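You operate a simulated robot arm through the tools that you are given. There is no shell and no other tool.

Carry out the task below with a simulated robot arm. There is one attempt and no reset: what you move stays moved.

Task
Press the silver sleeve once, with the yellow dial at its printed size.
Fine: sleeve in the nest, nest slid in, one full stroke with fingers clear of the die, nest slid out again. Where these are worked on the way, their far stop is far enough and under half their travel is too little: press nest.

It is judged by the outcome, as a careful person would: the job done as asked, and still so three seconds after it is handed in. It fails if anything else is knocked over, pushed out of place, dropped, spilled or broken.

Robot
A 7-joint arm with a two-finger parallel gripper, fixed in place. Base frame: the origin is on the floor under the middle of its stand, x ahead of it, y to its left, z up. Readings come in mm, degrees, newtons and seconds.
With the tool pointing down near the work surface it reaches from about 300 to 700 mm from the base axis. Its first joint turns from -66.0 to 66.0 degrees. Payload 1.57 kg.
The TCP is the grasp point between the finger pads, 30 mm short of the fingertips. In the tool frame z runs along the fingers and y along their closing line. Largest opening 110 mm; finger width 24, thickness 12; the body of the gripper, 48 by 112 mm, starts 78 mm behind the TCP.
Orientation is that of the tool frame in the base frame, as [roll, pitch, yaw] about the fixed x, y, z axes, in that order (R = Rz(yaw) Ry(pitch) Rx(roll)). With the fingers straight down and closing along the base's y, the tool's x points along the base's -x, its y along +y and its z along -z.

Tools
- The arm moves only by the tool step_arm. Its argument "moves" is a list of rows, each a list of 7 numbers: the turn, a rotation vector about the tool's x, y, z in units of 120 degrees (1.0 is 120 degrees), then the shift along the tool's x, y, z in units of 100 mm (1.0 is 100 mm), then the gripper command, from -1 (fully open) to 1 (shut), values between in proportion. In form: [[ax, ay, az, x, y, z, jaw], ...]. A call has 1 to 20 rows; each row is the pose to reach, as a shift and turn from the pose commanded when the call began, along the tool's axes at that moment. A call with a number of a shift or a turn outside -1 to 1 is refused whole. A row lasts 0.2 s, in which the tool goes at most 50 mm and 8.6 degrees; a call with a longer step from one row to the next is refused whole, and so is a gripper value outside its range. A pose out of reach is approached as far as the arm can. The call stops where the force on the tool passes 40 N (or 10 N more than at its start, if that is more) or the arm is blocked; 0.2 s more then pass. The fingers move at their own pace (about 108 mm/s each) and stop on an object; they squeeze with about 28 N. The grip force told is the motor's: it shows also when the fingers shut on nothing. Time passes only in rows, and 0.2 s behind the last, so rows that repeat a pose let the fingers close. It gives the time, the measured TCP pose, the force on the tool (base axes), the opening and the grip force at its end, in the units of the frame above (readings bear some noise), with the torque about the TCP (base axes, N m) and any sound that the robot's microphone picked up.
- Cameras (640 x 400 px; columns grow to the right, rows downward): "scene" is fixed at [173.3, -391.7, 1425.3]; the picture's right is [0.74, -0.67, 0.00], its down [-0.26, -0.29, -0.92] and it looks along [0.62, 0.68, -0.39] (base axes); focal length 312 px, centre (320, 200). "wrist" rides on the gripper at [70, 16, -141] in the tool frame; the picture's right is [-0.23, 0.97, 0.00], its down [-0.86, -0.20, -0.48] and it looks along [-0.47, -0.11, 0.88] (tool axes); focal length 222 px, centre (320, 200). There is no depth. A picture from a camera that has moved, and an enlarged one, comes with that camera's place and axes in the base frame and with its lens.
- get_image(camera): a new picture of that camera. The clock stands still meanwhile.
- zoom(camera, box): a new picture of the part [left, top, right, bottom] of that camera's present view, enlarged. The clock stands still meanwhile.
- job_done(): hands the job in; it is judged then, once.

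Places have to be worked out from the pictures, the camera data and where the tool is seen. Open the gripper and draw the arm clear of the work before you hand the job in, unless the task says otherwise.

The tools are called after "Call:" as name(argument=value, ...) on one line, values as JSON. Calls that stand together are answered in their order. step_arm: Moves the arm, as the interface text tells. Its arguments: {"type":"object","properties":{"moves":{"type":"array","items":{"type":"array","items":{"type":"number"}}}},"required":["moves"]} The other tools are called the same way: get_image (camera) takes a picture; zoom (camera, box) takes an enlarged picture of a part of a camera's view; job_done () hands the job in.

At the start:

```text
time: 0.0
tcp_pos: [358.4, -35.1, 1323.7]
ee_rot: [179.9, 0.0, -180.0]
force: [0.0, 0.0, 0.0]
moment: [0.02, 0.0, 0.0]
gripper_width: 110.0
finger_force: 0.1
```

scene: 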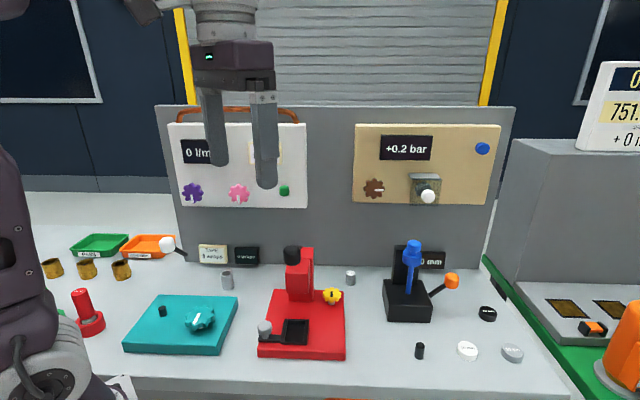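
wrist: 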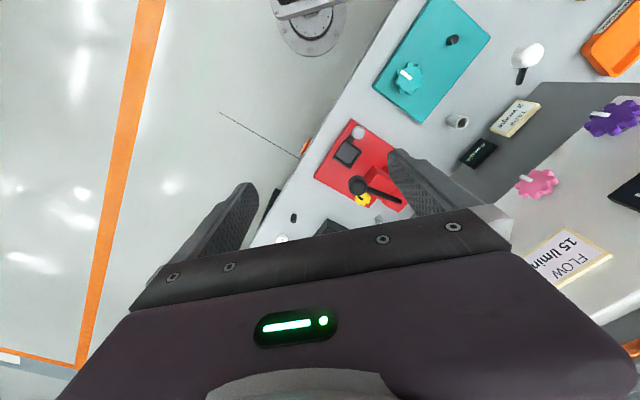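

I'll start by looking closely at the bench: the red press, the yellow dial, the sleeves and the printed signs.

Call:
zoom(camera="scene", box=[240, 230, 370, 370])

Call:
zoom(camera="scene", box=[140, 220, 300, 320])

Call:
zoom(camera="scene", box=[370, 220, 550, 370])

Call:
zoom(camera="wrist", box=[270, 90, 430, 250])

Call:
zoom(camera="scene", box=[30, 220, 190, 360])

```text
2.86 times, centred on (305, 300) of scene
camera zoom: at [173.3, -391.7, 1425.3], right [0.74, -0.67, 0.0], down [-0.26, -0.29, -0.92], along [0.62, 0.68, -0.39], focal length 891 px, centre (363, -86)
```

zoom: 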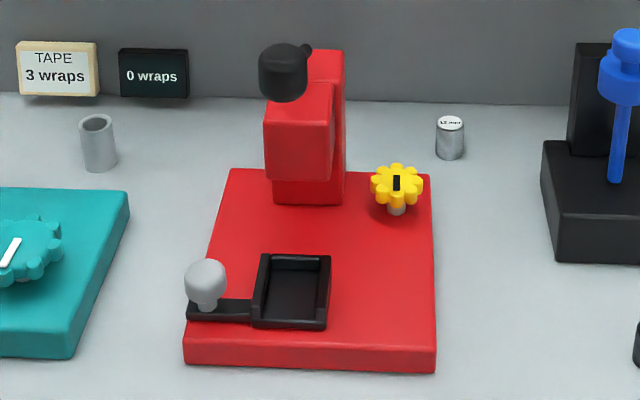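

```text
4.00 times, centred on (220, 270) of scene
camera zoom: at [173.3, -391.7, 1425.3], right [0.74, -0.67, 0.0], down [-0.26, -0.29, -0.92], along [0.62, 0.68, -0.39], focal length 1248 px, centre (720, -80)
```

zoom: 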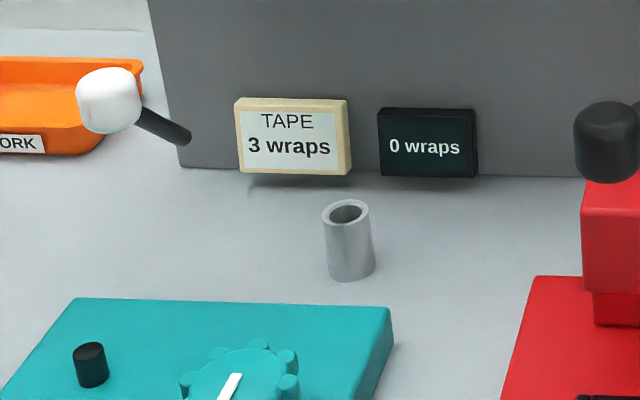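

```text
2.67 times, centred on (460, 295) of scene
camera zoom: at [173.3, -391.7, 1425.3], right [0.74, -0.67, 0.0], down [-0.26, -0.29, -0.92], along [0.62, 0.68, -0.39], focal length 832 px, centre (-53, -53)
```

zoom: 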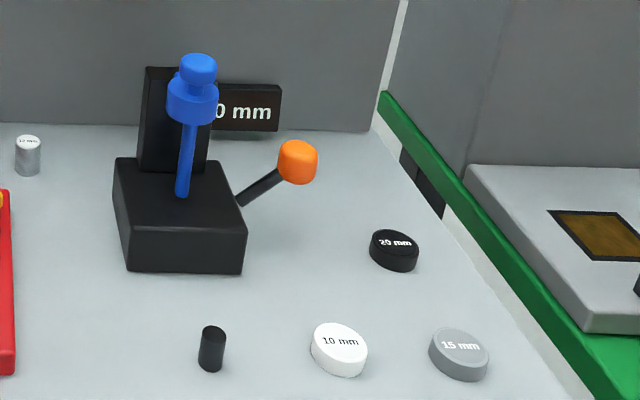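

```text
2.50 times, centred on (350, 170) of wrist
camera zoom: at [288.3, -20.0, 1466.0], right [0.23, 0.97, 0.0], down [0.86, -0.2, 0.48], along [0.47, -0.11, -0.88], focal length 555 px, centre (245, 275)
```

zoom: 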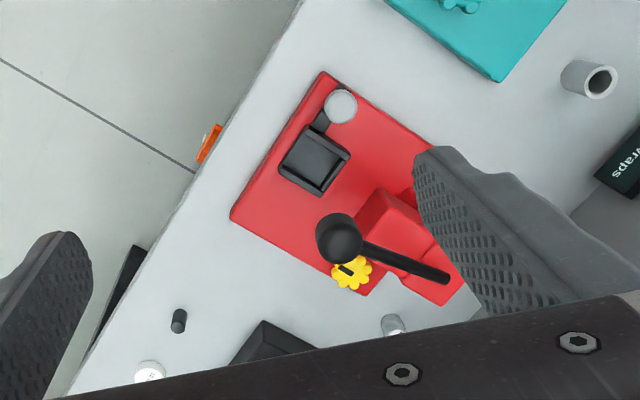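

```text
2.86 times, centred on (110, 290) of scene
camera zoom: at [173.3, -391.7, 1425.3], right [0.74, -0.67, 0.0], down [-0.26, -0.29, -0.92], along [0.62, 0.68, -0.39], focal length 891 px, centre (920, -57)
```

zoom: 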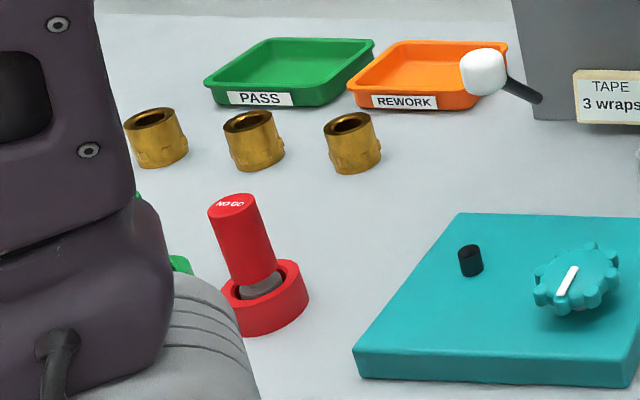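

The small silver cylinder to the right of the press has print on its top; the hollow grey one on the left seems unprinted. I zoom tightly on both and on the dial to read them.

Call:
zoom(camera="scene", box=[335, 262, 367, 290])

Call:
zoom(camera="scene", box=[310, 278, 358, 312])

Call:
zoom(camera="scene", box=[205, 262, 251, 296])

Call:
zoom(camera="scene", box=[250, 305, 320, 360])

Call:
zoom(camera="wrist", box=[330, 160, 410, 220])

```text
14.29 times, centred on (351, 276) of scene
camera zoom: at [173.3, -391.7, 1425.3], right [0.74, -0.67, 0.0], down [-0.26, -0.29, -0.92], along [0.62, 0.68, -0.39], focal length 4457 px, centre (-123, -886)
```

zoom: 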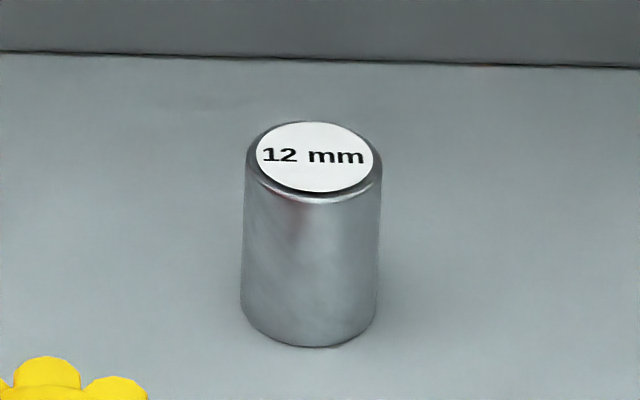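

```text
11.76 times, centred on (334, 295) of scene
camera zoom: at [173.3, -391.7, 1425.3], right [0.74, -0.67, 0.0], down [-0.26, -0.29, -0.92], along [0.62, 0.68, -0.39], focal length 3671 px, centre (155, -918)
```

zoom: 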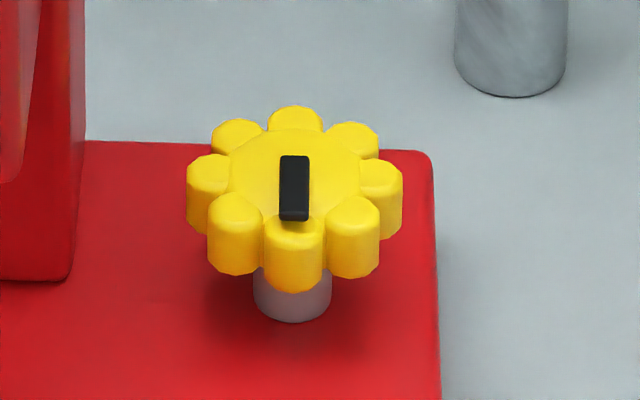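

```text
11.76 times, centred on (228, 279) of scene
camera zoom: at [173.3, -391.7, 1425.3], right [0.74, -0.67, 0.0], down [-0.26, -0.29, -0.92], along [0.62, 0.68, -0.39], focal length 3671 px, centre (1402, -729)
```

zoom: 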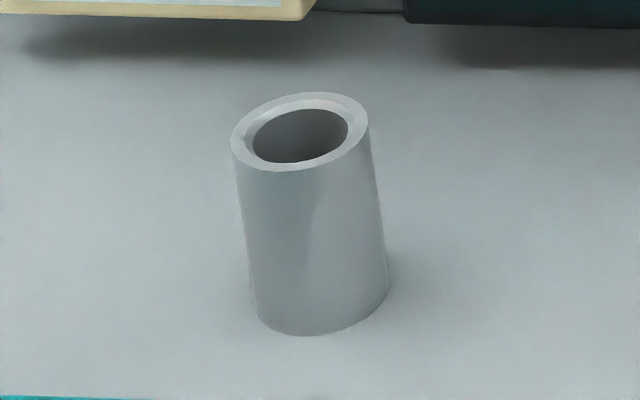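

```text
7.27 times, centred on (285, 332) of scene
camera zoom: at [173.3, -391.7, 1425.3], right [0.74, -0.67, 0.0], down [-0.26, -0.29, -0.92], along [0.62, 0.68, -0.39], focal length 2269 px, centre (574, -764)
```

zoom: 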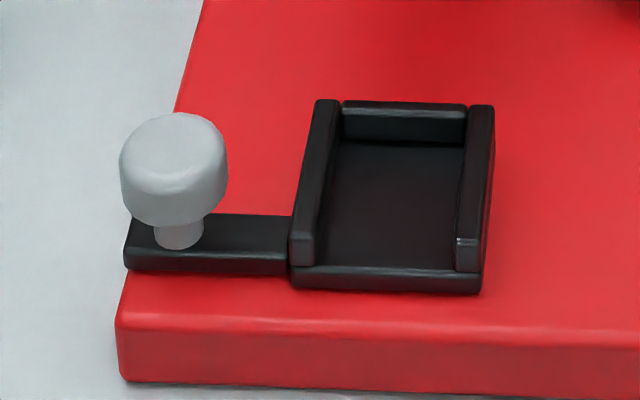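

```text
6.67 times, centred on (370, 190) of wrist
camera zoom: at [288.3, -20.0, 1466.0], right [0.23, 0.97, 0.0], down [0.86, -0.2, 0.48], along [0.47, -0.11, -0.88], focal length 1481 px, centre (-13, 267)
```

zoom: 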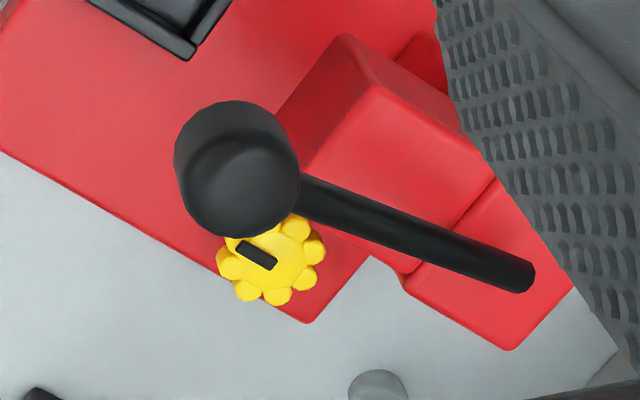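

The sleeve with the label reads "12 mm", so I need the yellow dial at 12. From both views I place the dial top near (587, 20, 941), the nest near (471, 10, 911), the nest knob near (419, 43, 935) and the lever ball near (468, 7, 1104). I can't see a scale for the dial yet, so I move right and tilt the tool forward to look at the "0 mm" display and the dial.

Call:
step_arm(moves=[[0, -0.0667, 0, -0.14, -0.19, 0.0, -1], [0, -0.1333, 0, -0.28, -0.38, 0.0, -1], [0, -0.2, 0, -0.42, -0.57, 0.0, -1], [0, -0.2667, 0, -0.56, -0.76, 0.0, -1], [0, -0.3333, 0, -0.7, -0.95, 0.0, -1]])

Call:
get_image(camera="wrist")

Call:
get_image(camera="scene")

```text
time: 1.2
tcp_pos: [428.6, -129.9, 1324.3]
ee_rot: [-179.9, 40.2, 179.9]
force: [0.3, 0.4, -0.1]
moment: [0.02, 0.0, 0.01]
gripper_width: 110.0
finger_force: 0.1
```

```text
taken
camera wrist: at [282.8, -114.3, 1387.9], right [0.17, 0.97, 0.15], down [0.34, -0.2, 0.92], along [0.92, -0.11, -0.37], focal length 222 px, centre (320, 200)
```

wrist: 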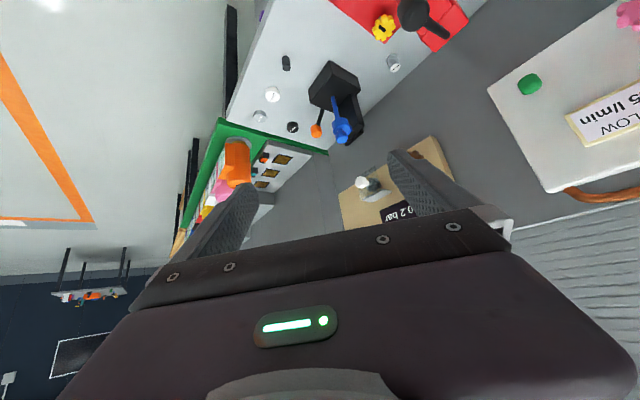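

```text
taken
```

scene: 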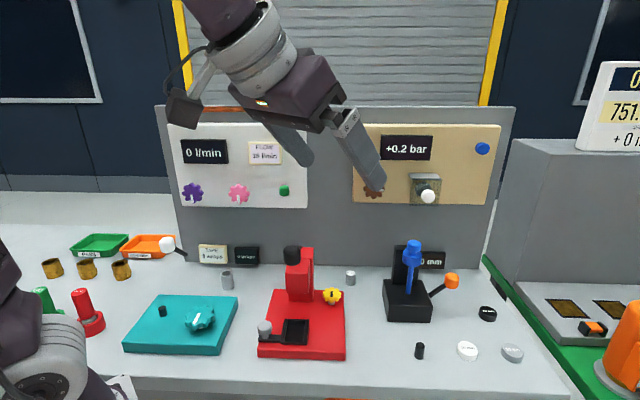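

I now see the dial and black device from another angle; I zoom on the dial area and on the display behind the black column.

Call:
zoom(camera="wrist", box=[360, 0, 424, 40])

Call:
zoom(camera="wrist", box=[300, 50, 412, 150])

Call:
zoom(camera="scene", box=[408, 235, 456, 285])

Call:
zoom(camera="scene", box=[550, 50, 640, 160])

```text
10.00 times, centred on (392, 20) of wrist
camera zoom: at [282.8, -114.3, 1387.9], right [0.17, 0.97, 0.15], down [0.34, -0.2, 0.92], along [0.92, -0.11, -0.37], focal length 2221 px, centre (-400, 2000)
```

zoom: 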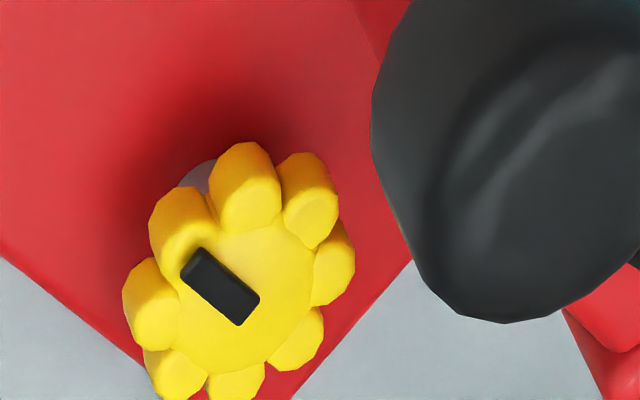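

```text
4.00 times, centred on (356, 100) of wrist
camera zoom: at [282.8, -114.3, 1387.9], right [0.17, 0.97, 0.15], down [0.34, -0.2, 0.92], along [0.92, -0.11, -0.37], focal length 888 px, centre (176, 600)
```

zoom: 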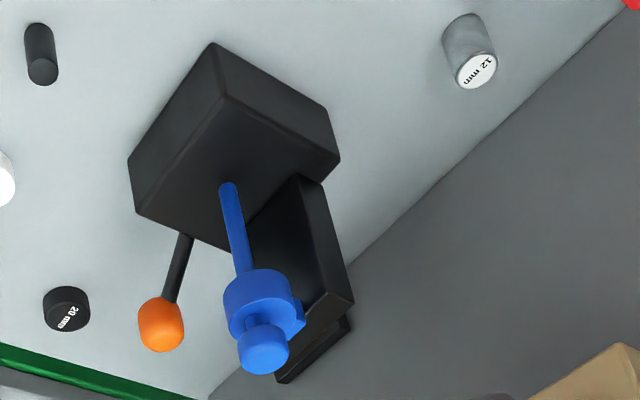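

```text
8.00 times, centred on (432, 260) of scene
camera zoom: at [173.3, -391.7, 1425.3], right [0.74, -0.67, 0.0], down [-0.26, -0.29, -0.92], along [0.62, 0.68, -0.39], focal length 2496 px, centre (-576, -280)
```

zoom: 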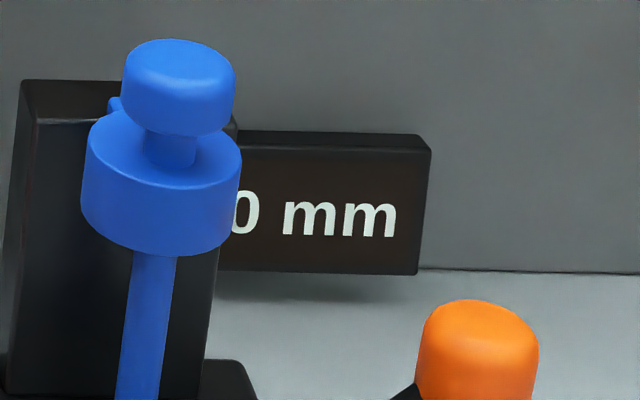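

```text
3.64 times, centred on (595, 105) of scene
camera zoom: at [173.3, -391.7, 1425.3], right [0.74, -0.67, 0.0], down [-0.26, -0.29, -0.92], along [0.62, 0.68, -0.39], focal length 1135 px, centre (-680, 546)
```

zoom: 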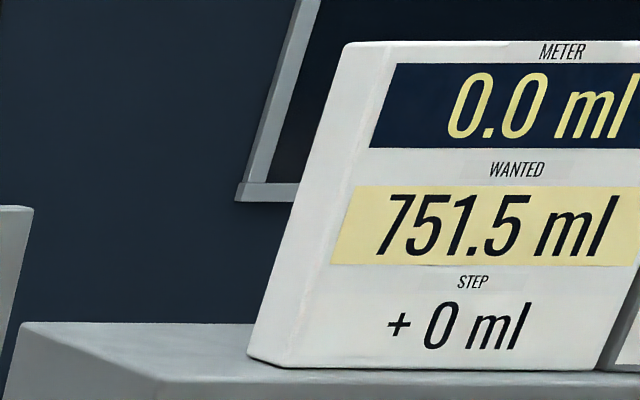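

Nothing printed is visible around the dial so far. I zoom high onto the press head, base and the rest of the dial's surroundings from the scene camera to look for a readout.

Call:
zoom(camera="scene", box=[275, 240, 325, 305])

Call:
zoom(camera="scene", box=[255, 285, 350, 365])

Call:
zoom(camera="wrist", box=[320, 0, 480, 60])

Call:
zoom(camera="scene", box=[100, 340, 200, 400])

```text
6.15 times, centred on (300, 272) of scene
camera zoom: at [173.3, -391.7, 1425.3], right [0.74, -0.67, 0.0], down [-0.26, -0.29, -0.92], along [0.62, 0.68, -0.39], focal length 1920 px, centre (443, -246)
```

zoom: 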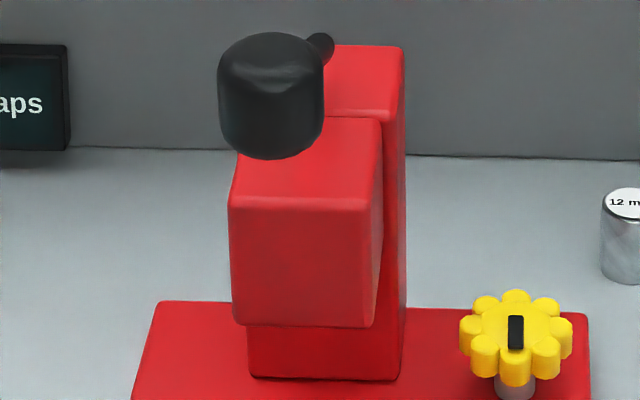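

```text
5.00 times, centred on (302, 325) of scene
camera zoom: at [173.3, -391.7, 1425.3], right [0.74, -0.67, 0.0], down [-0.26, -0.29, -0.92], along [0.62, 0.68, -0.39], focal length 1560 px, centre (408, -425)
```

zoom: 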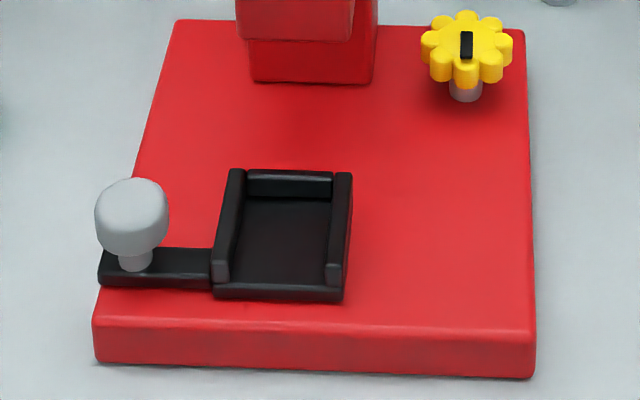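

```text
4.00 times, centred on (400, 30) of wrist
camera zoom: at [282.8, -114.3, 1387.9], right [0.17, 0.97, 0.15], down [0.34, -0.2, 0.92], along [0.92, -0.11, -0.37], focal length 888 px, centre (0, 880)
```

zoom: 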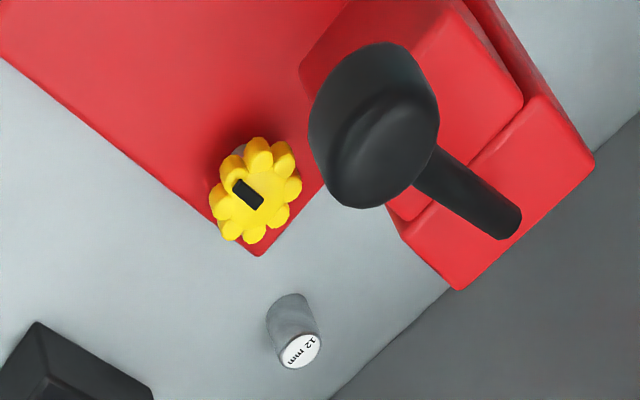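

```text
6.40 times, centred on (150, 370) of scene
camera zoom: at [173.3, -391.7, 1425.3], right [0.74, -0.67, 0.0], down [-0.26, -0.29, -0.92], along [0.62, 0.68, -0.39], focal length 1997 px, centre (1408, -888)
```

zoom: 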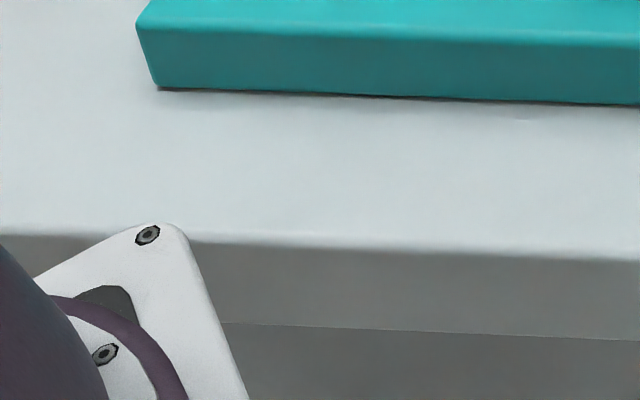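

No scale around the dial, so its value probably shows on the "…0 mm" display, whose left part is hidden by the blue head. I swing right and yaw 35° to read the whole display from the right-hand side.

Call:
step_arm(moves=[[-0.0375, 0, -0.0447, -0.109, -0.124, 0.196, -1], [-0.075, 0, -0.0894, -0.219, -0.248, 0.393, -1], [-0.1125, 0, -0.134, -0.328, -0.372, 0.589, -1], [-0.15, 0, -0.1787, -0.438, -0.496, 0.786, -1], [-0.1875, 0, -0.2234, -0.547, -0.62, 0.982, -1]])

Call:
step_arm(moves=[[0, 0, 0, -0.02, -0.33, 0.21, -1], [0, 0, 0, -0.04, -0.66, 0.42, -1], [0, 0, 0, -0.07, -0.99, 0.63, -1]])

Call:
get_image(camera="wrist")

```text
time: 2.4
tcp_pos: [531.9, -193.1, 1283.8]
ee_rot: [-180.0, 40.1, -144.9]
force: [0.4, 0.0, -1.4]
moment: [0.06, -0.01, 0.05]
gripper_width: 110.0
finger_force: 0.0
```

```text
time: 3.2
tcp_pos: [604.7, -234.3, 1253.2]
ee_rot: [179.8, 40.1, -145.2]
force: [0.2, 0.0, 0.1]
moment: [-0.02, 0.04, -0.01]
gripper_width: 110.1
finger_force: 0.0
out of reach, approached as far as the arm can: row 3
```

```text
taken
camera wrist: at [475.8, -304.0, 1316.7], right [-0.41, 0.9, 0.15], down [0.4, 0.03, 0.92], along [0.82, 0.44, -0.37], focal length 222 px, centre (320, 200)
```

wrist: 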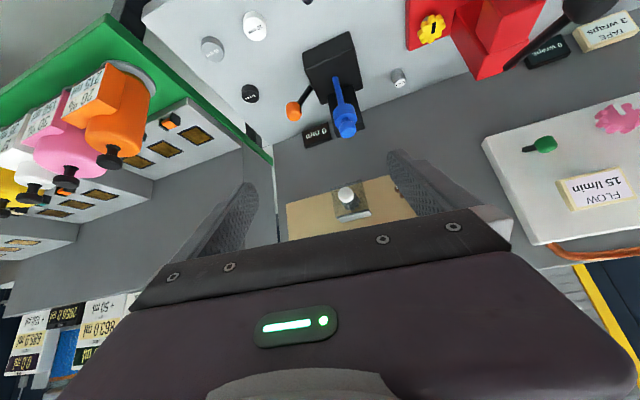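

The display is now visible beside the black device (upside down in this view). I zoom on it, the dial and the press.

Call:
zoom(camera="wrist", box=[290, 110, 346, 150])

Call:
zoom(camera="wrist", box=[400, 0, 480, 60])

Call:
zoom(camera="wrist", box=[190, 0, 350, 150])

Call:
zoom(camera="wrist", box=[440, 0, 640, 90])

```text
10.00 times, centred on (318, 130) of wrist
camera zoom: at [475.8, -304.0, 1316.7], right [-0.41, 0.9, 0.15], down [0.4, 0.03, 0.92], along [0.82, 0.44, -0.37], focal length 2221 px, centre (340, 900)
```

zoom: 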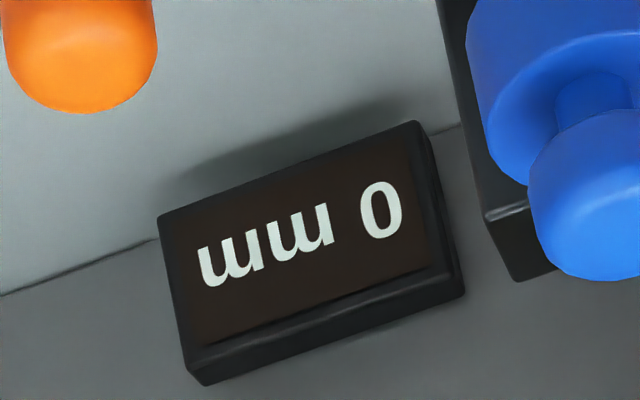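

```text
6.67 times, centred on (440, 30) of wrist
camera zoom: at [475.8, -304.0, 1316.7], right [-0.41, 0.9, 0.15], down [0.4, 0.03, 0.92], along [0.82, 0.44, -0.37], focal length 1481 px, centre (-480, 1333)
```

zoom: 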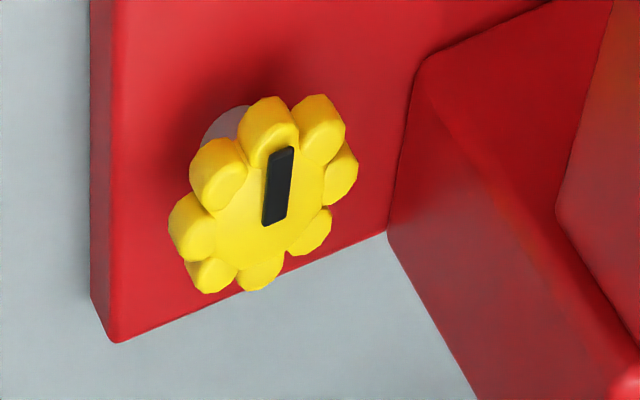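

```text
2.67 times, centred on (270, 75) of wrist
camera zoom: at [475.8, -304.0, 1316.7], right [-0.41, 0.9, 0.15], down [0.4, 0.03, 0.92], along [0.82, 0.44, -0.37], focal length 592 px, centre (453, 533)
```

zoom: 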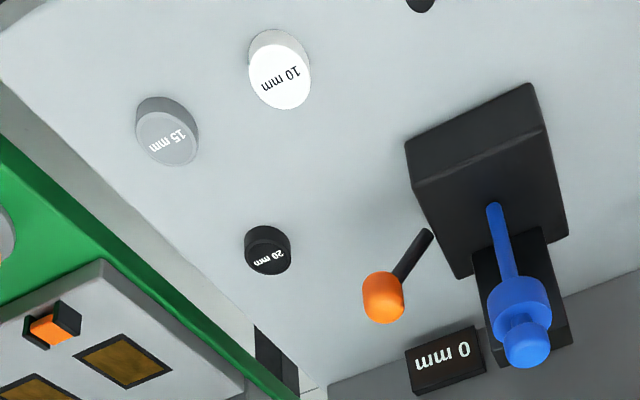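

```text
3.20 times, centred on (540, 45) of wrist
camera zoom: at [475.8, -304.0, 1316.7], right [-0.41, 0.9, 0.15], down [0.4, 0.03, 0.92], along [0.82, 0.44, -0.37], focal length 711 px, centre (-384, 696)
```

zoom: 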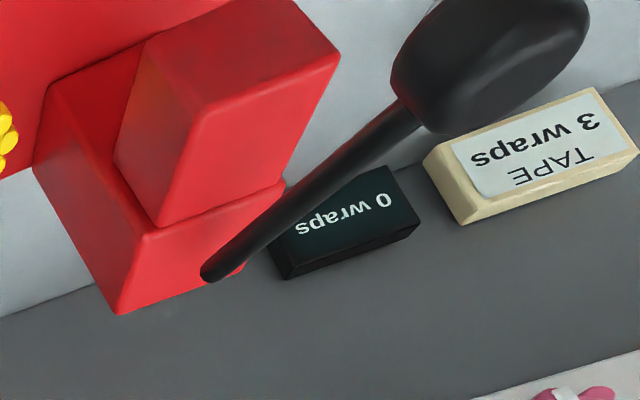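

The display reads a full "0 mm". The dial has a pointer and no scale of its own, so I'll check whether turning it moves this display. I straighten the tool to point down again and move towards the dial, staying high.

Call:
step_arm(moves=[[0, 0.0667, 0, 0.01, 0.167, -0.034, -1], [0, 0.1333, 0, 0.02, 0.334, -0.068, -1], [0, 0.2, 0, 0.03, 0.5, -0.1, -1], [0, 0.2667, 0, 0.04, 0.668, -0.137, -1], [0, 0.3333, 0, 0.05, 0.835, -0.17, -1]])

```text
time: 4.4
tcp_pos: [520.6, -204.1, 1263.2]
ee_rot: [-179.8, 6.0, -145.0]
force: [0.0, -0.7, -0.6]
moment: [0.03, 0.01, 0.03]
gripper_width: 109.8
finger_force: 0.0
out of reach, approached as far as the arm can: row 1, 3, 4, 5
```

The arm is limited in reach at this height. I issue a null move to see which pose counts as commanded before continuing.

Call:
step_arm(moves=[[0, 0, 0, 0, 0, 0, -1]])

```text
time: 4.8
tcp_pos: [520.2, -203.4, 1262.8]
ee_rot: [-179.8, 6.0, -145.0]
force: [0.0, -0.2, -0.9]
moment: [-0.06, 0.01, 0.02]
gripper_width: 110.0
finger_force: 0.1
```

The commanded pose now equals the measured one. I level the tool, and move lower and left towards the press, keeping in front of the lever.

Call:
step_arm(moves=[[0, 0.0125, 0, -0.057, 0.246, 0.172, -1], [0, 0.025, 0, -0.115, 0.493, 0.344, -1], [0, 0.0375, 0, -0.172, 0.74, 0.516, -1], [0, 0.05, 0, -0.23, 0.986, 0.688, -1]])

Call:
get_image(camera="wrist")

Call:
get_image(camera="scene")

```text
time: 5.8
tcp_pos: [490.8, -104.2, 1195.7]
ee_rot: [-179.9, 0.1, -145.1]
force: [0.3, 0.1, -0.5]
moment: [-0.01, 0.01, -0.01]
gripper_width: 110.4
finger_force: 0.1
```

```text
taken
camera wrist: at [421.9, -129.7, 1336.9], right [-0.37, 0.93, 0.0], down [0.81, 0.33, 0.48], along [0.45, 0.18, -0.88], focal length 222 px, centre (320, 200)
```

wrist: 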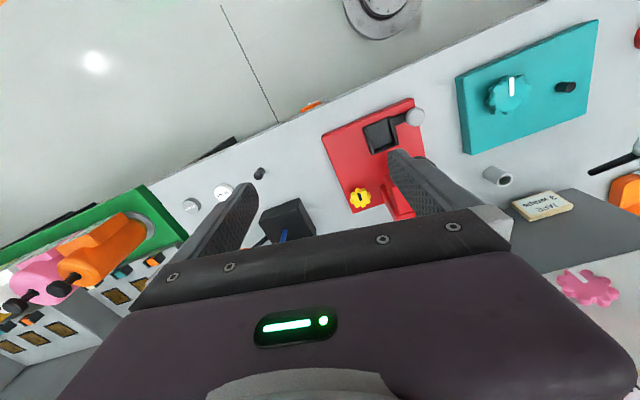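

```text
taken
```

scene: 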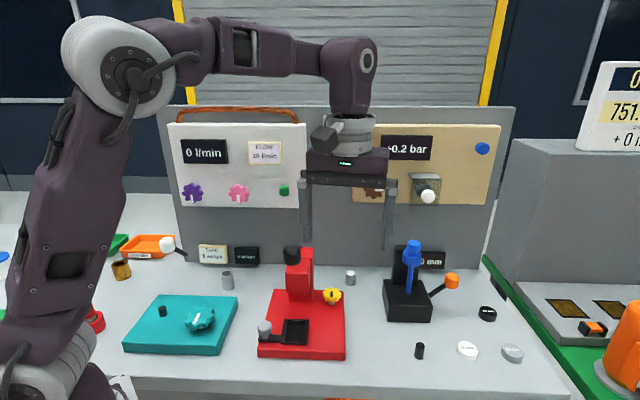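

Now the press is seen from nearly above. I zoom in to refine the positions of the dial, the sleeve, nest and knob.

Call:
zoom(camera="wrist", box=[310, 90, 440, 220])

Call:
zoom(camera="wrist", box=[335, 175, 391, 215])

Call:
zoom(camera="wrist", box=[350, 100, 434, 160])

```text
3.08 times, centred on (375, 155) of wrist
camera zoom: at [421.9, -129.7, 1336.9], right [-0.37, 0.93, 0.0], down [0.81, 0.33, 0.48], along [0.45, 0.18, -0.88], focal length 684 px, centre (151, 338)
```

zoom: 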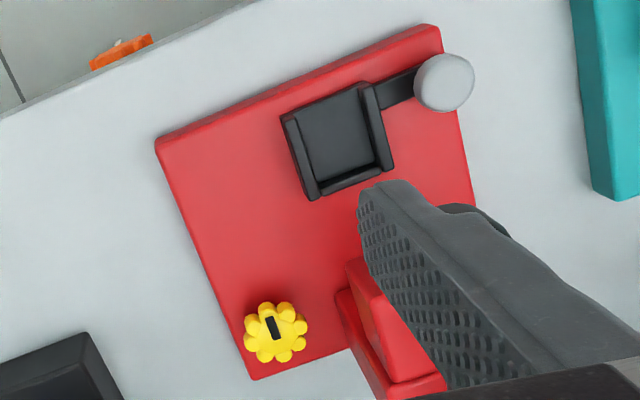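

```text
10.00 times, centred on (363, 195) of wrist
camera zoom: at [421.9, -129.7, 1336.9], right [-0.37, 0.93, 0.0], down [0.81, 0.33, 0.48], along [0.45, 0.18, -0.88], focal length 2221 px, centre (-110, 250)
```

zoom: 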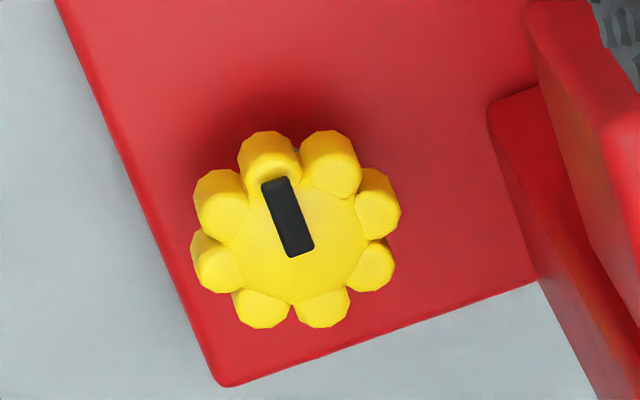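

```text
6.67 times, centred on (392, 130) of wrist
camera zoom: at [421.9, -129.7, 1336.9], right [-0.37, 0.93, 0.0], down [0.81, 0.33, 0.48], along [0.45, 0.18, -0.88], focal length 1481 px, centre (-160, 667)
```

zoom: 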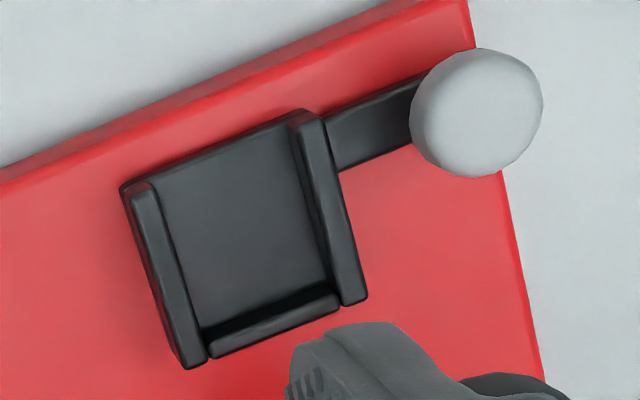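

The pointer faces straight to the front (towards the operator) and I refine the dial centre to about (589, 25), top near z 938. I rotate the gripper so the camera stays on the open right side, part-close to about 75 mm, and move over the dial, still high.

Call:
step_arm(moves=[[0, 0, -0.067, -0.08, 0.025, 0.04, -0.364], [0, 0, -0.134, -0.16, 0.05, 0.08, -0.364], [0, 0, -0.201, -0.235, 0.074, 0.12, -0.364], [0, 0, -0.268, -0.31, 0.1, 0.16, -0.364], [0, 0, -0.335, -0.39, 0.123, 0.2, -0.364], [0, 0, -0.402, -0.47, 0.148, 0.24, -0.364], [0, 0, -0.469, -0.55, 0.173, 0.28, -0.364], [0, 0, -0.536, -0.63, 0.198, 0.32, -0.364], [0, 0, -0.603, -0.7, 0.222, 0.36, -0.364], [0, 0, -0.671, -0.78, 0.247, 0.4, -0.364]])

Call:
get_image(camera="wrist")

Call:
get_image(camera="scene")

```text
time: 8.0
tcp_pos: [539.8, -40.7, 1156.2]
ee_rot: [-179.9, -0.1, -64.4]
force: [0.0, -0.6, -0.5]
moment: [-0.02, -0.04, 0.03]
gripper_width: 75.2
finger_force: 0.0
```

```text
taken
camera wrist: at [554.4, -110.2, 1297.9], right [-0.98, -0.22, 0.0], down [-0.19, 0.86, 0.48], along [-0.1, 0.47, -0.88], focal length 222 px, centre (320, 200)
```

wrist: 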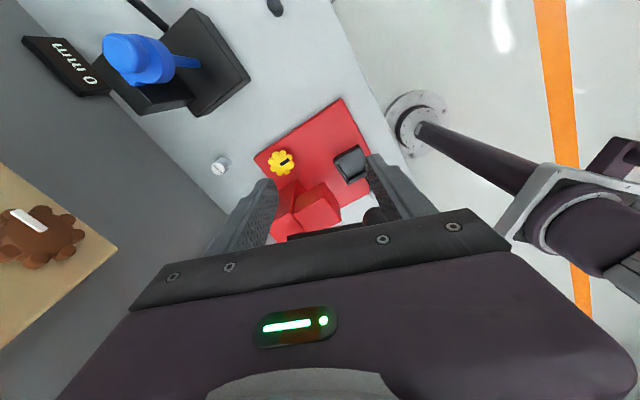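

```text
taken
```

scene: 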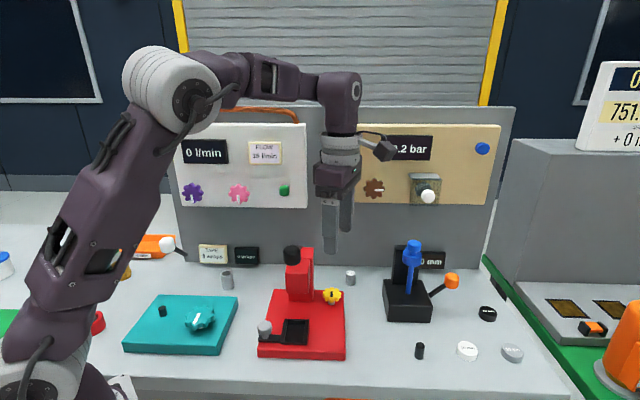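

From here the wrist camera sees the dial and the display together. I zoom on the dial and the sleeve to refine their positions.

Call:
zoom(camera="wrist", box=[254, 142, 310, 182])

Call:
zoom(camera="wrist", box=[200, 147, 240, 187])

```text
10.00 times, centred on (282, 162) of wrist
camera zoom: at [554.4, -110.2, 1297.9], right [-0.98, -0.22, 0.0], down [-0.19, 0.86, 0.48], along [-0.1, 0.47, -0.88], focal length 2221 px, centre (700, 580)
```

zoom: 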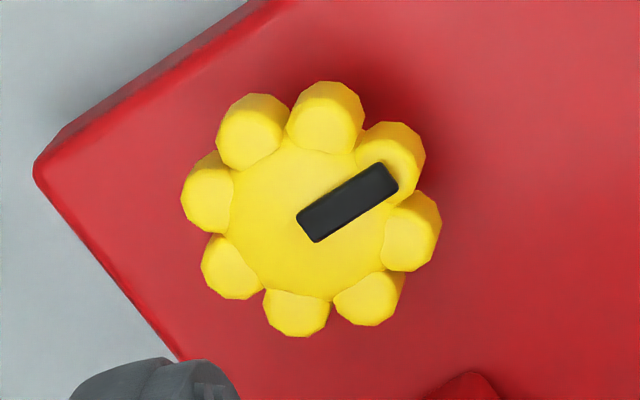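

```text
10.00 times, centred on (220, 167) of wrist
camera zoom: at [554.4, -110.2, 1297.9], right [-0.98, -0.22, 0.0], down [-0.19, 0.86, 0.48], along [-0.1, 0.47, -0.88], focal length 2221 px, centre (1320, 530)
```

zoom: 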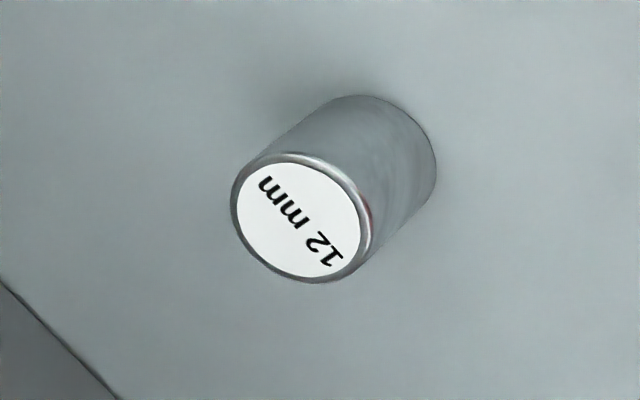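

The dial centre refines to about (591.5, 27.5), top about z 935; the sleeve to about (709, 73.5). I descend over the dial to z≈1060 and check alignment.

Call:
step_arm(moves=[[0, 0, 0, -0.098, -0.19, 0.24, -0.364], [0, 0, 0, -0.196, -0.38, 0.48, -0.364], [0, 0, 0, -0.294, -0.57, 0.72, -0.364], [0, 0, 0, -0.392, -0.761, 0.96, -0.364]])

Call:
get_image(camera="wrist")

Call:
zoom(camera="scene", box=[270, 200, 400, 330])

```text
time: 9.0
tcp_pos: [593.7, 29.2, 1060.4]
ee_rot: [-180.0, -0.2, -64.5]
force: [-0.2, 0.0, 0.0]
moment: [-0.01, -0.01, 0.05]
gripper_width: 75.0
finger_force: 0.0
```

```text
taken
camera wrist: at [607.1, -40.9, 1202.3], right [-0.98, -0.21, 0.0], down [-0.19, 0.86, 0.48], along [-0.1, 0.47, -0.88], focal length 222 px, centre (320, 200)
```

wrist: 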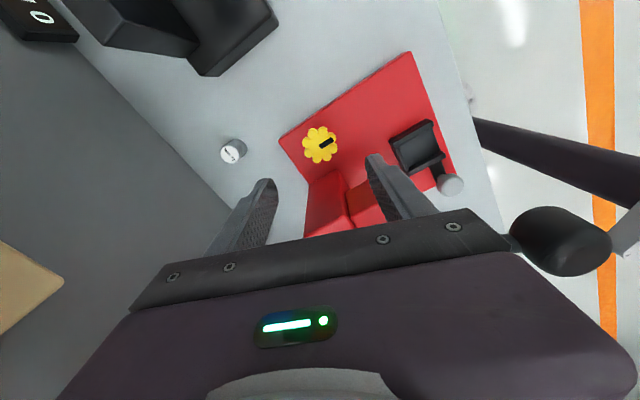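

```text
3.08 times, centred on (335, 265) of scene
camera zoom: at [173.3, -391.7, 1425.3], right [0.74, -0.67, 0.0], down [-0.26, -0.29, -0.92], along [0.62, 0.68, -0.39], focal length 960 px, centre (274, 0)
```

zoom: 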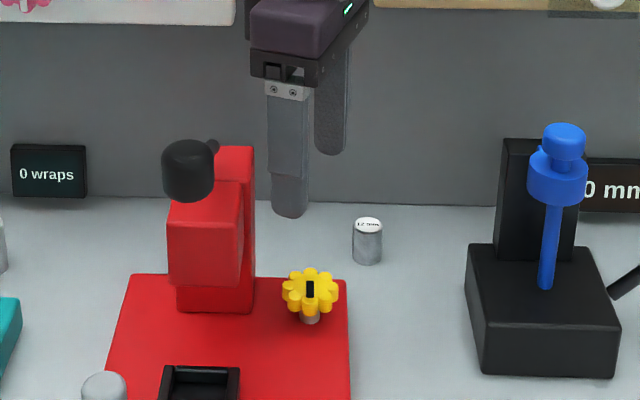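

I zoom on the dial from here to fine-check its centre relative to the gripper axis.

Call:
zoom(camera="wrist", box=[288, 117, 352, 167])

Call:
zoom(camera="wrist", box=[208, 127, 264, 177])

```text
8.00 times, centred on (320, 142) of wrist
camera zoom: at [607.1, -40.9, 1202.3], right [-0.98, -0.21, 0.0], down [-0.19, 0.86, 0.48], along [-0.1, 0.47, -0.88], focal length 1777 px, centre (320, 664)
```

zoom: 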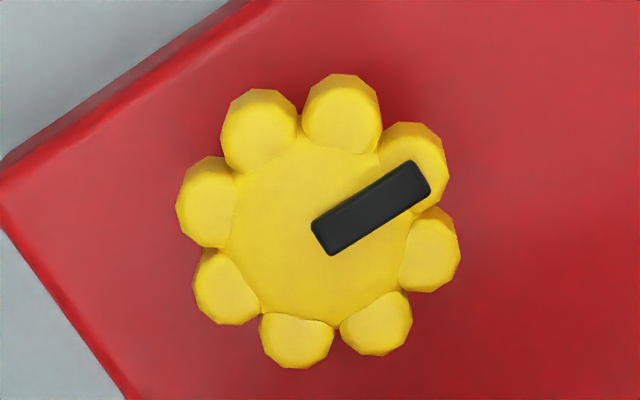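

```text
8.00 times, centred on (236, 152) of wrist
camera zoom: at [607.1, -40.9, 1202.3], right [-0.98, -0.21, 0.0], down [-0.19, 0.86, 0.48], along [-0.1, 0.47, -0.88], focal length 1777 px, centre (992, 584)
```

zoom: 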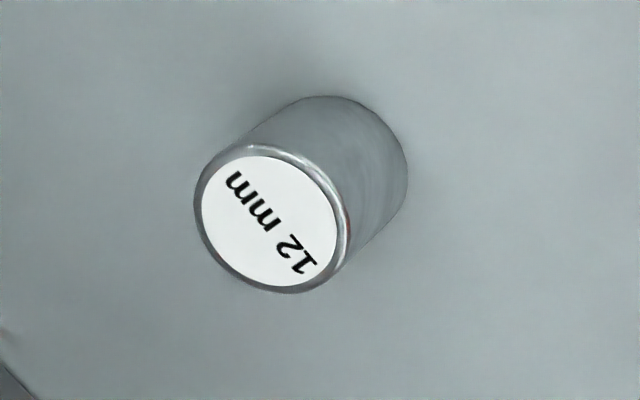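

The gripper is centred over the dial to within about 1.5 mm. I descend in two stages so the fingertips reach about z 923, beside the petals, with the gripper body above the press column top (~1025).

Call:
step_arm(moves=[[0, 0, 0, 0.003, 0.016, 0.2, -0.364], [0, 0, 0, 0.003, 0.016, 0.4, -0.364], [0, 0, 0, 0.003, 0.016, 0.6, -0.364], [0, 0, 0, 0.003, 0.016, 0.75, -0.364]])

Call:
zoom(camera="scene", box=[270, 200, 400, 330])

Call:
get_image(camera="wrist")

```text
time: 10.0
tcp_pos: [590.7, 25.9, 986.4]
ee_rot: [-179.9, -0.2, -64.5]
force: [1.0, 0.9, -0.1]
moment: [0.0, 0.01, 0.01]
gripper_width: 74.9
finger_force: 0.0
```

```text
3.08 times, centred on (335, 265) of scene
camera zoom: at [173.3, -391.7, 1425.3], right [0.74, -0.67, 0.0], down [-0.26, -0.29, -0.92], along [0.62, 0.68, -0.39], focal length 960 px, centre (274, 0)
```

zoom: 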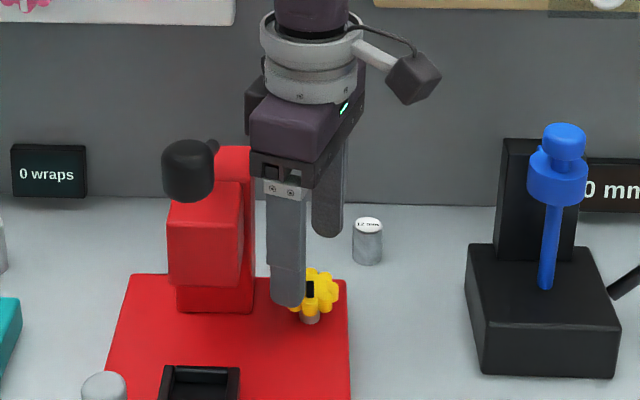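

```text
taken
camera wrist: at [604.1, -42.8, 1129.1], right [-0.98, -0.21, 0.0], down [-0.19, 0.86, 0.48], along [-0.1, 0.47, -0.88], focal length 222 px, centre (320, 200)
```

wrist: 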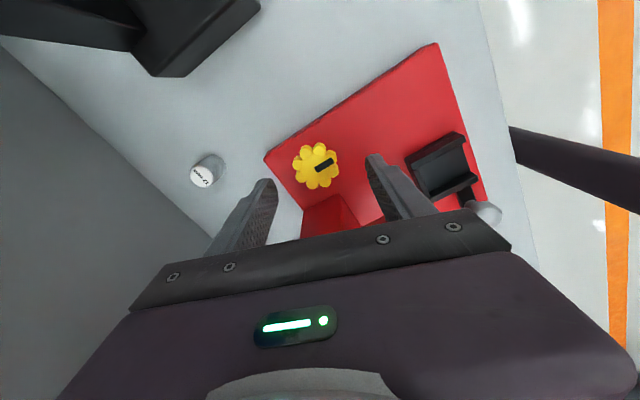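

Fingers straddle the dial well. I go down the last ~34 mm, then close on the dial.

Call:
step_arm(moves=[[0, 0, 0, -0.008, -0.012, 0.17, -0.364], [0, 0, 0, -0.008, -0.012, 0.34, -0.364]])

Call:
zoom(camera="scene", box=[290, 240, 380, 320])

Call:
get_image(camera="wrist")

```text
time: 10.6
tcp_pos: [589.4, 28.2, 950.7]
ee_rot: [-179.8, -0.1, -64.5]
force: [0.1, 0.6, -0.6]
moment: [0.0, -0.01, -0.03]
gripper_width: 75.1
finger_force: 0.1
```

```text
5.00 times, centred on (335, 280) of scene
camera zoom: at [173.3, -391.7, 1425.3], right [0.74, -0.67, 0.0], down [-0.26, -0.29, -0.92], along [0.62, 0.68, -0.39], focal length 1560 px, centre (245, -200)
```

zoom: 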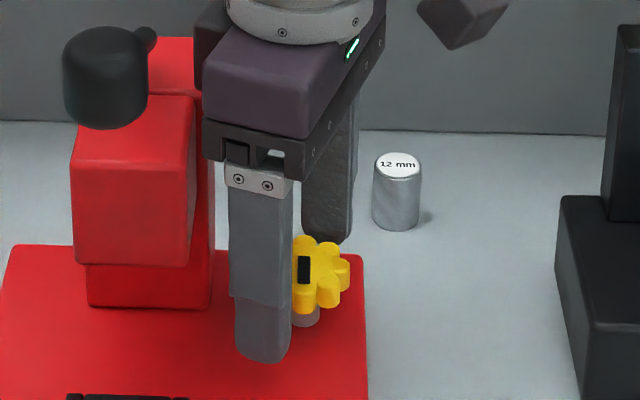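

```text
taken
camera wrist: at [602.9, -41.5, 1093.2], right [-0.98, -0.21, 0.0], down [-0.19, 0.86, 0.48], along [-0.1, 0.47, -0.88], focal length 222 px, centre (320, 200)
```

wrist: 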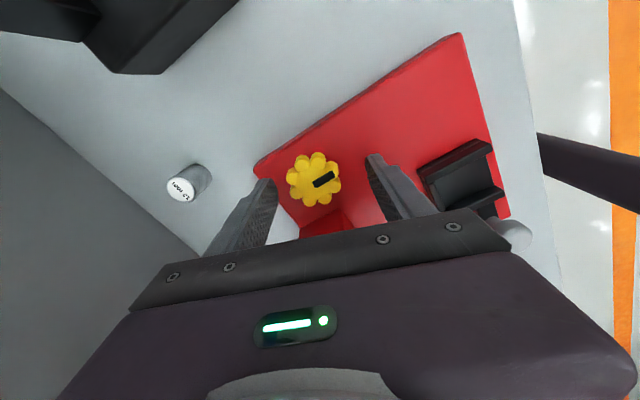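

The dial sits about 3–4 mm to the left finger's side, matching my estimate. I shift 3 mm along the closing line, then close on it.

Call:
step_arm(moves=[[0, 0, 0, 0.013, -0.03, 0, -0.364], [0, 0, 0, 0.013, -0.03, 0, 0.1], [0, 0, 0, 0.013, -0.03, 0, 0.3], [0, 0, 0, 0.013, -0.03, 0, 0.5]])

Call:
get_image(camera="wrist")

Call:
zoom(camera="scene", box=[290, 240, 380, 320])

```text
time: 11.6
tcp_pos: [594.1, 29.2, 951.8]
ee_rot: [-179.8, -0.1, -64.5]
force: [2.4, 1.1, -3.0]
moment: [-0.04, -0.06, 0.02]
gripper_width: 39.2
finger_force: 44.8
```

```text
taken
camera wrist: at [607.3, -40.7, 1093.2], right [-0.98, -0.21, 0.0], down [-0.19, 0.86, 0.48], along [-0.1, 0.47, -0.88], focal length 222 px, centre (320, 200)
```

wrist: 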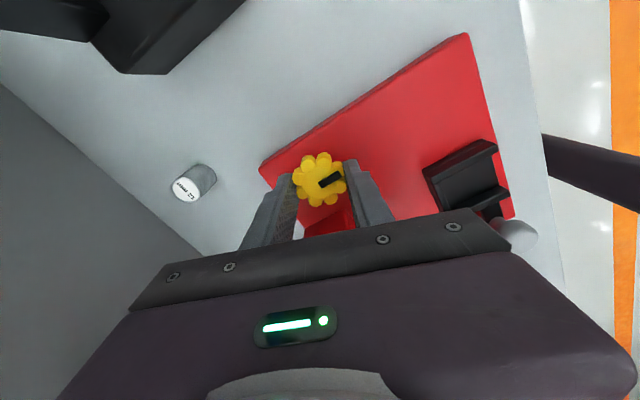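

```text
5.00 times, centred on (335, 280) of scene
camera zoom: at [173.4, -391.6, 1425.3], right [0.74, -0.67, 0.0], down [-0.26, -0.29, -0.92], along [0.62, 0.68, -0.39], focal length 1560 px, centre (245, -200)
```

zoom: 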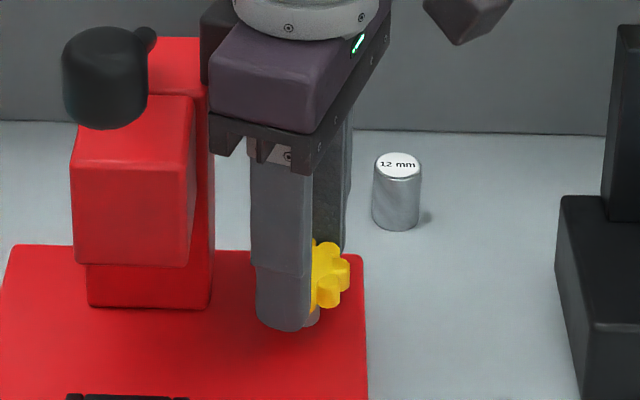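

The dial is gripped across its petals (39 mm). I turn it 16° clockwise as a test and read the display.

Call:
step_arm(moves=[[0, 0, 0.067, 0, 0, 0, 0.5], [0, 0, 0.133, 0, 0, 0, 0.5], [0, 0, 0.133, 0, 0, 0, 0.5]])

Call:
zoom(camera="scene", box=[408, 235, 456, 285])

Call:
get_image(camera="wrist")

Call:
zoom(camera="scene", box=[270, 200, 400, 330])

```text
time: 12.4
tcp_pos: [594.1, 25.2, 951.7]
ee_rot: [-180.0, -0.3, -80.7]
force: [12.5, -27.0, -9.0]
moment: [4.43, 2.07, 2.4]
gripper_width: 39.4
finger_force: 44.8
```

```text
8.00 times, centred on (432, 260) of scene
camera zoom: at [173.9, -392.6, 1425.0], right [0.74, -0.67, 0.0], down [-0.26, -0.29, -0.92], along [0.62, 0.68, -0.39], focal length 2496 px, centre (-576, -280)
```

zoom: 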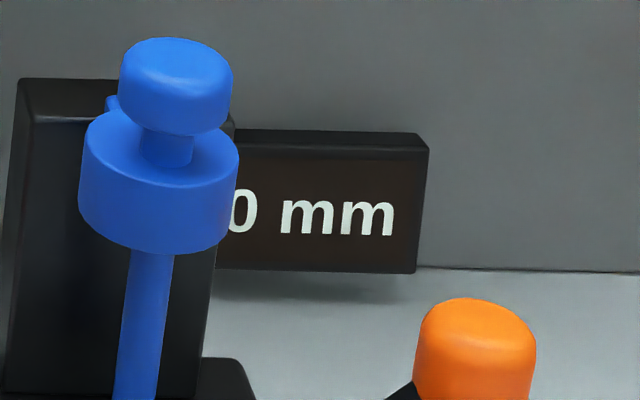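

```text
taken
camera wrist: at [588.4, -45.4, 1093.9], right [-1.0, 0.07, 0.0], down [0.06, 0.88, 0.47], along [0.03, 0.47, -0.88], focal length 222 px, centre (320, 200)
```

wrist: 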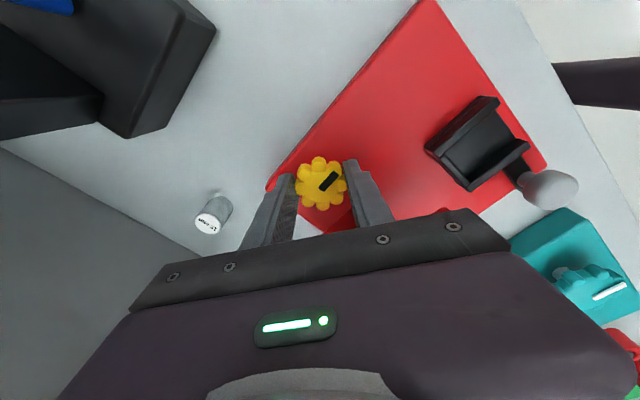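

```text
3.08 times, centred on (335, 265) of scene
camera zoom: at [173.9, -392.6, 1425.0], right [0.74, -0.67, 0.0], down [-0.26, -0.29, -0.92], along [0.62, 0.68, -0.39], focal length 960 px, centre (274, 0)
```

zoom: 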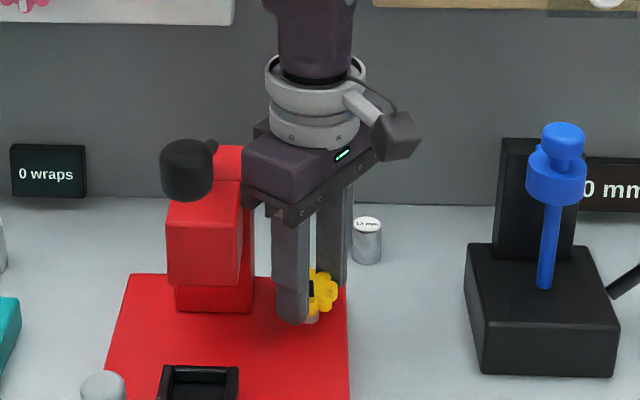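

Clockwise gives strong resistance (2.4 N·m, 27 N sideways) and the display stays at 0 mm, so this looks like an end stop. I look at the dial's actual angle before backing off.

Call:
zoom(camera="wrist", box=[280, 140, 370, 230])

```text
4.44 times, centred on (325, 185) of wrist
camera zoom: at [588.4, -45.4, 1093.9], right [-1.0, 0.07, 0.0], down [0.06, 0.88, 0.47], along [0.03, 0.47, -0.88], focal length 987 px, centre (298, 267)
```

zoom: 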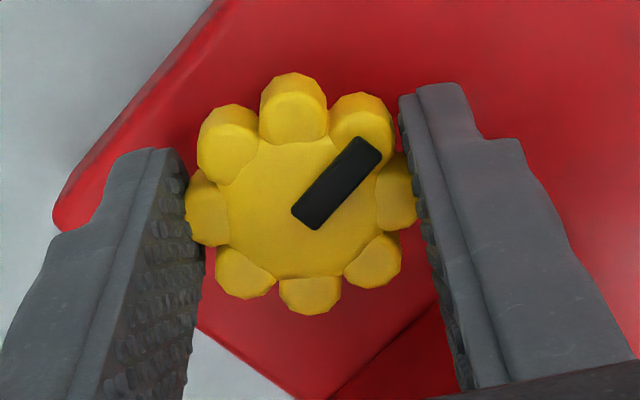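

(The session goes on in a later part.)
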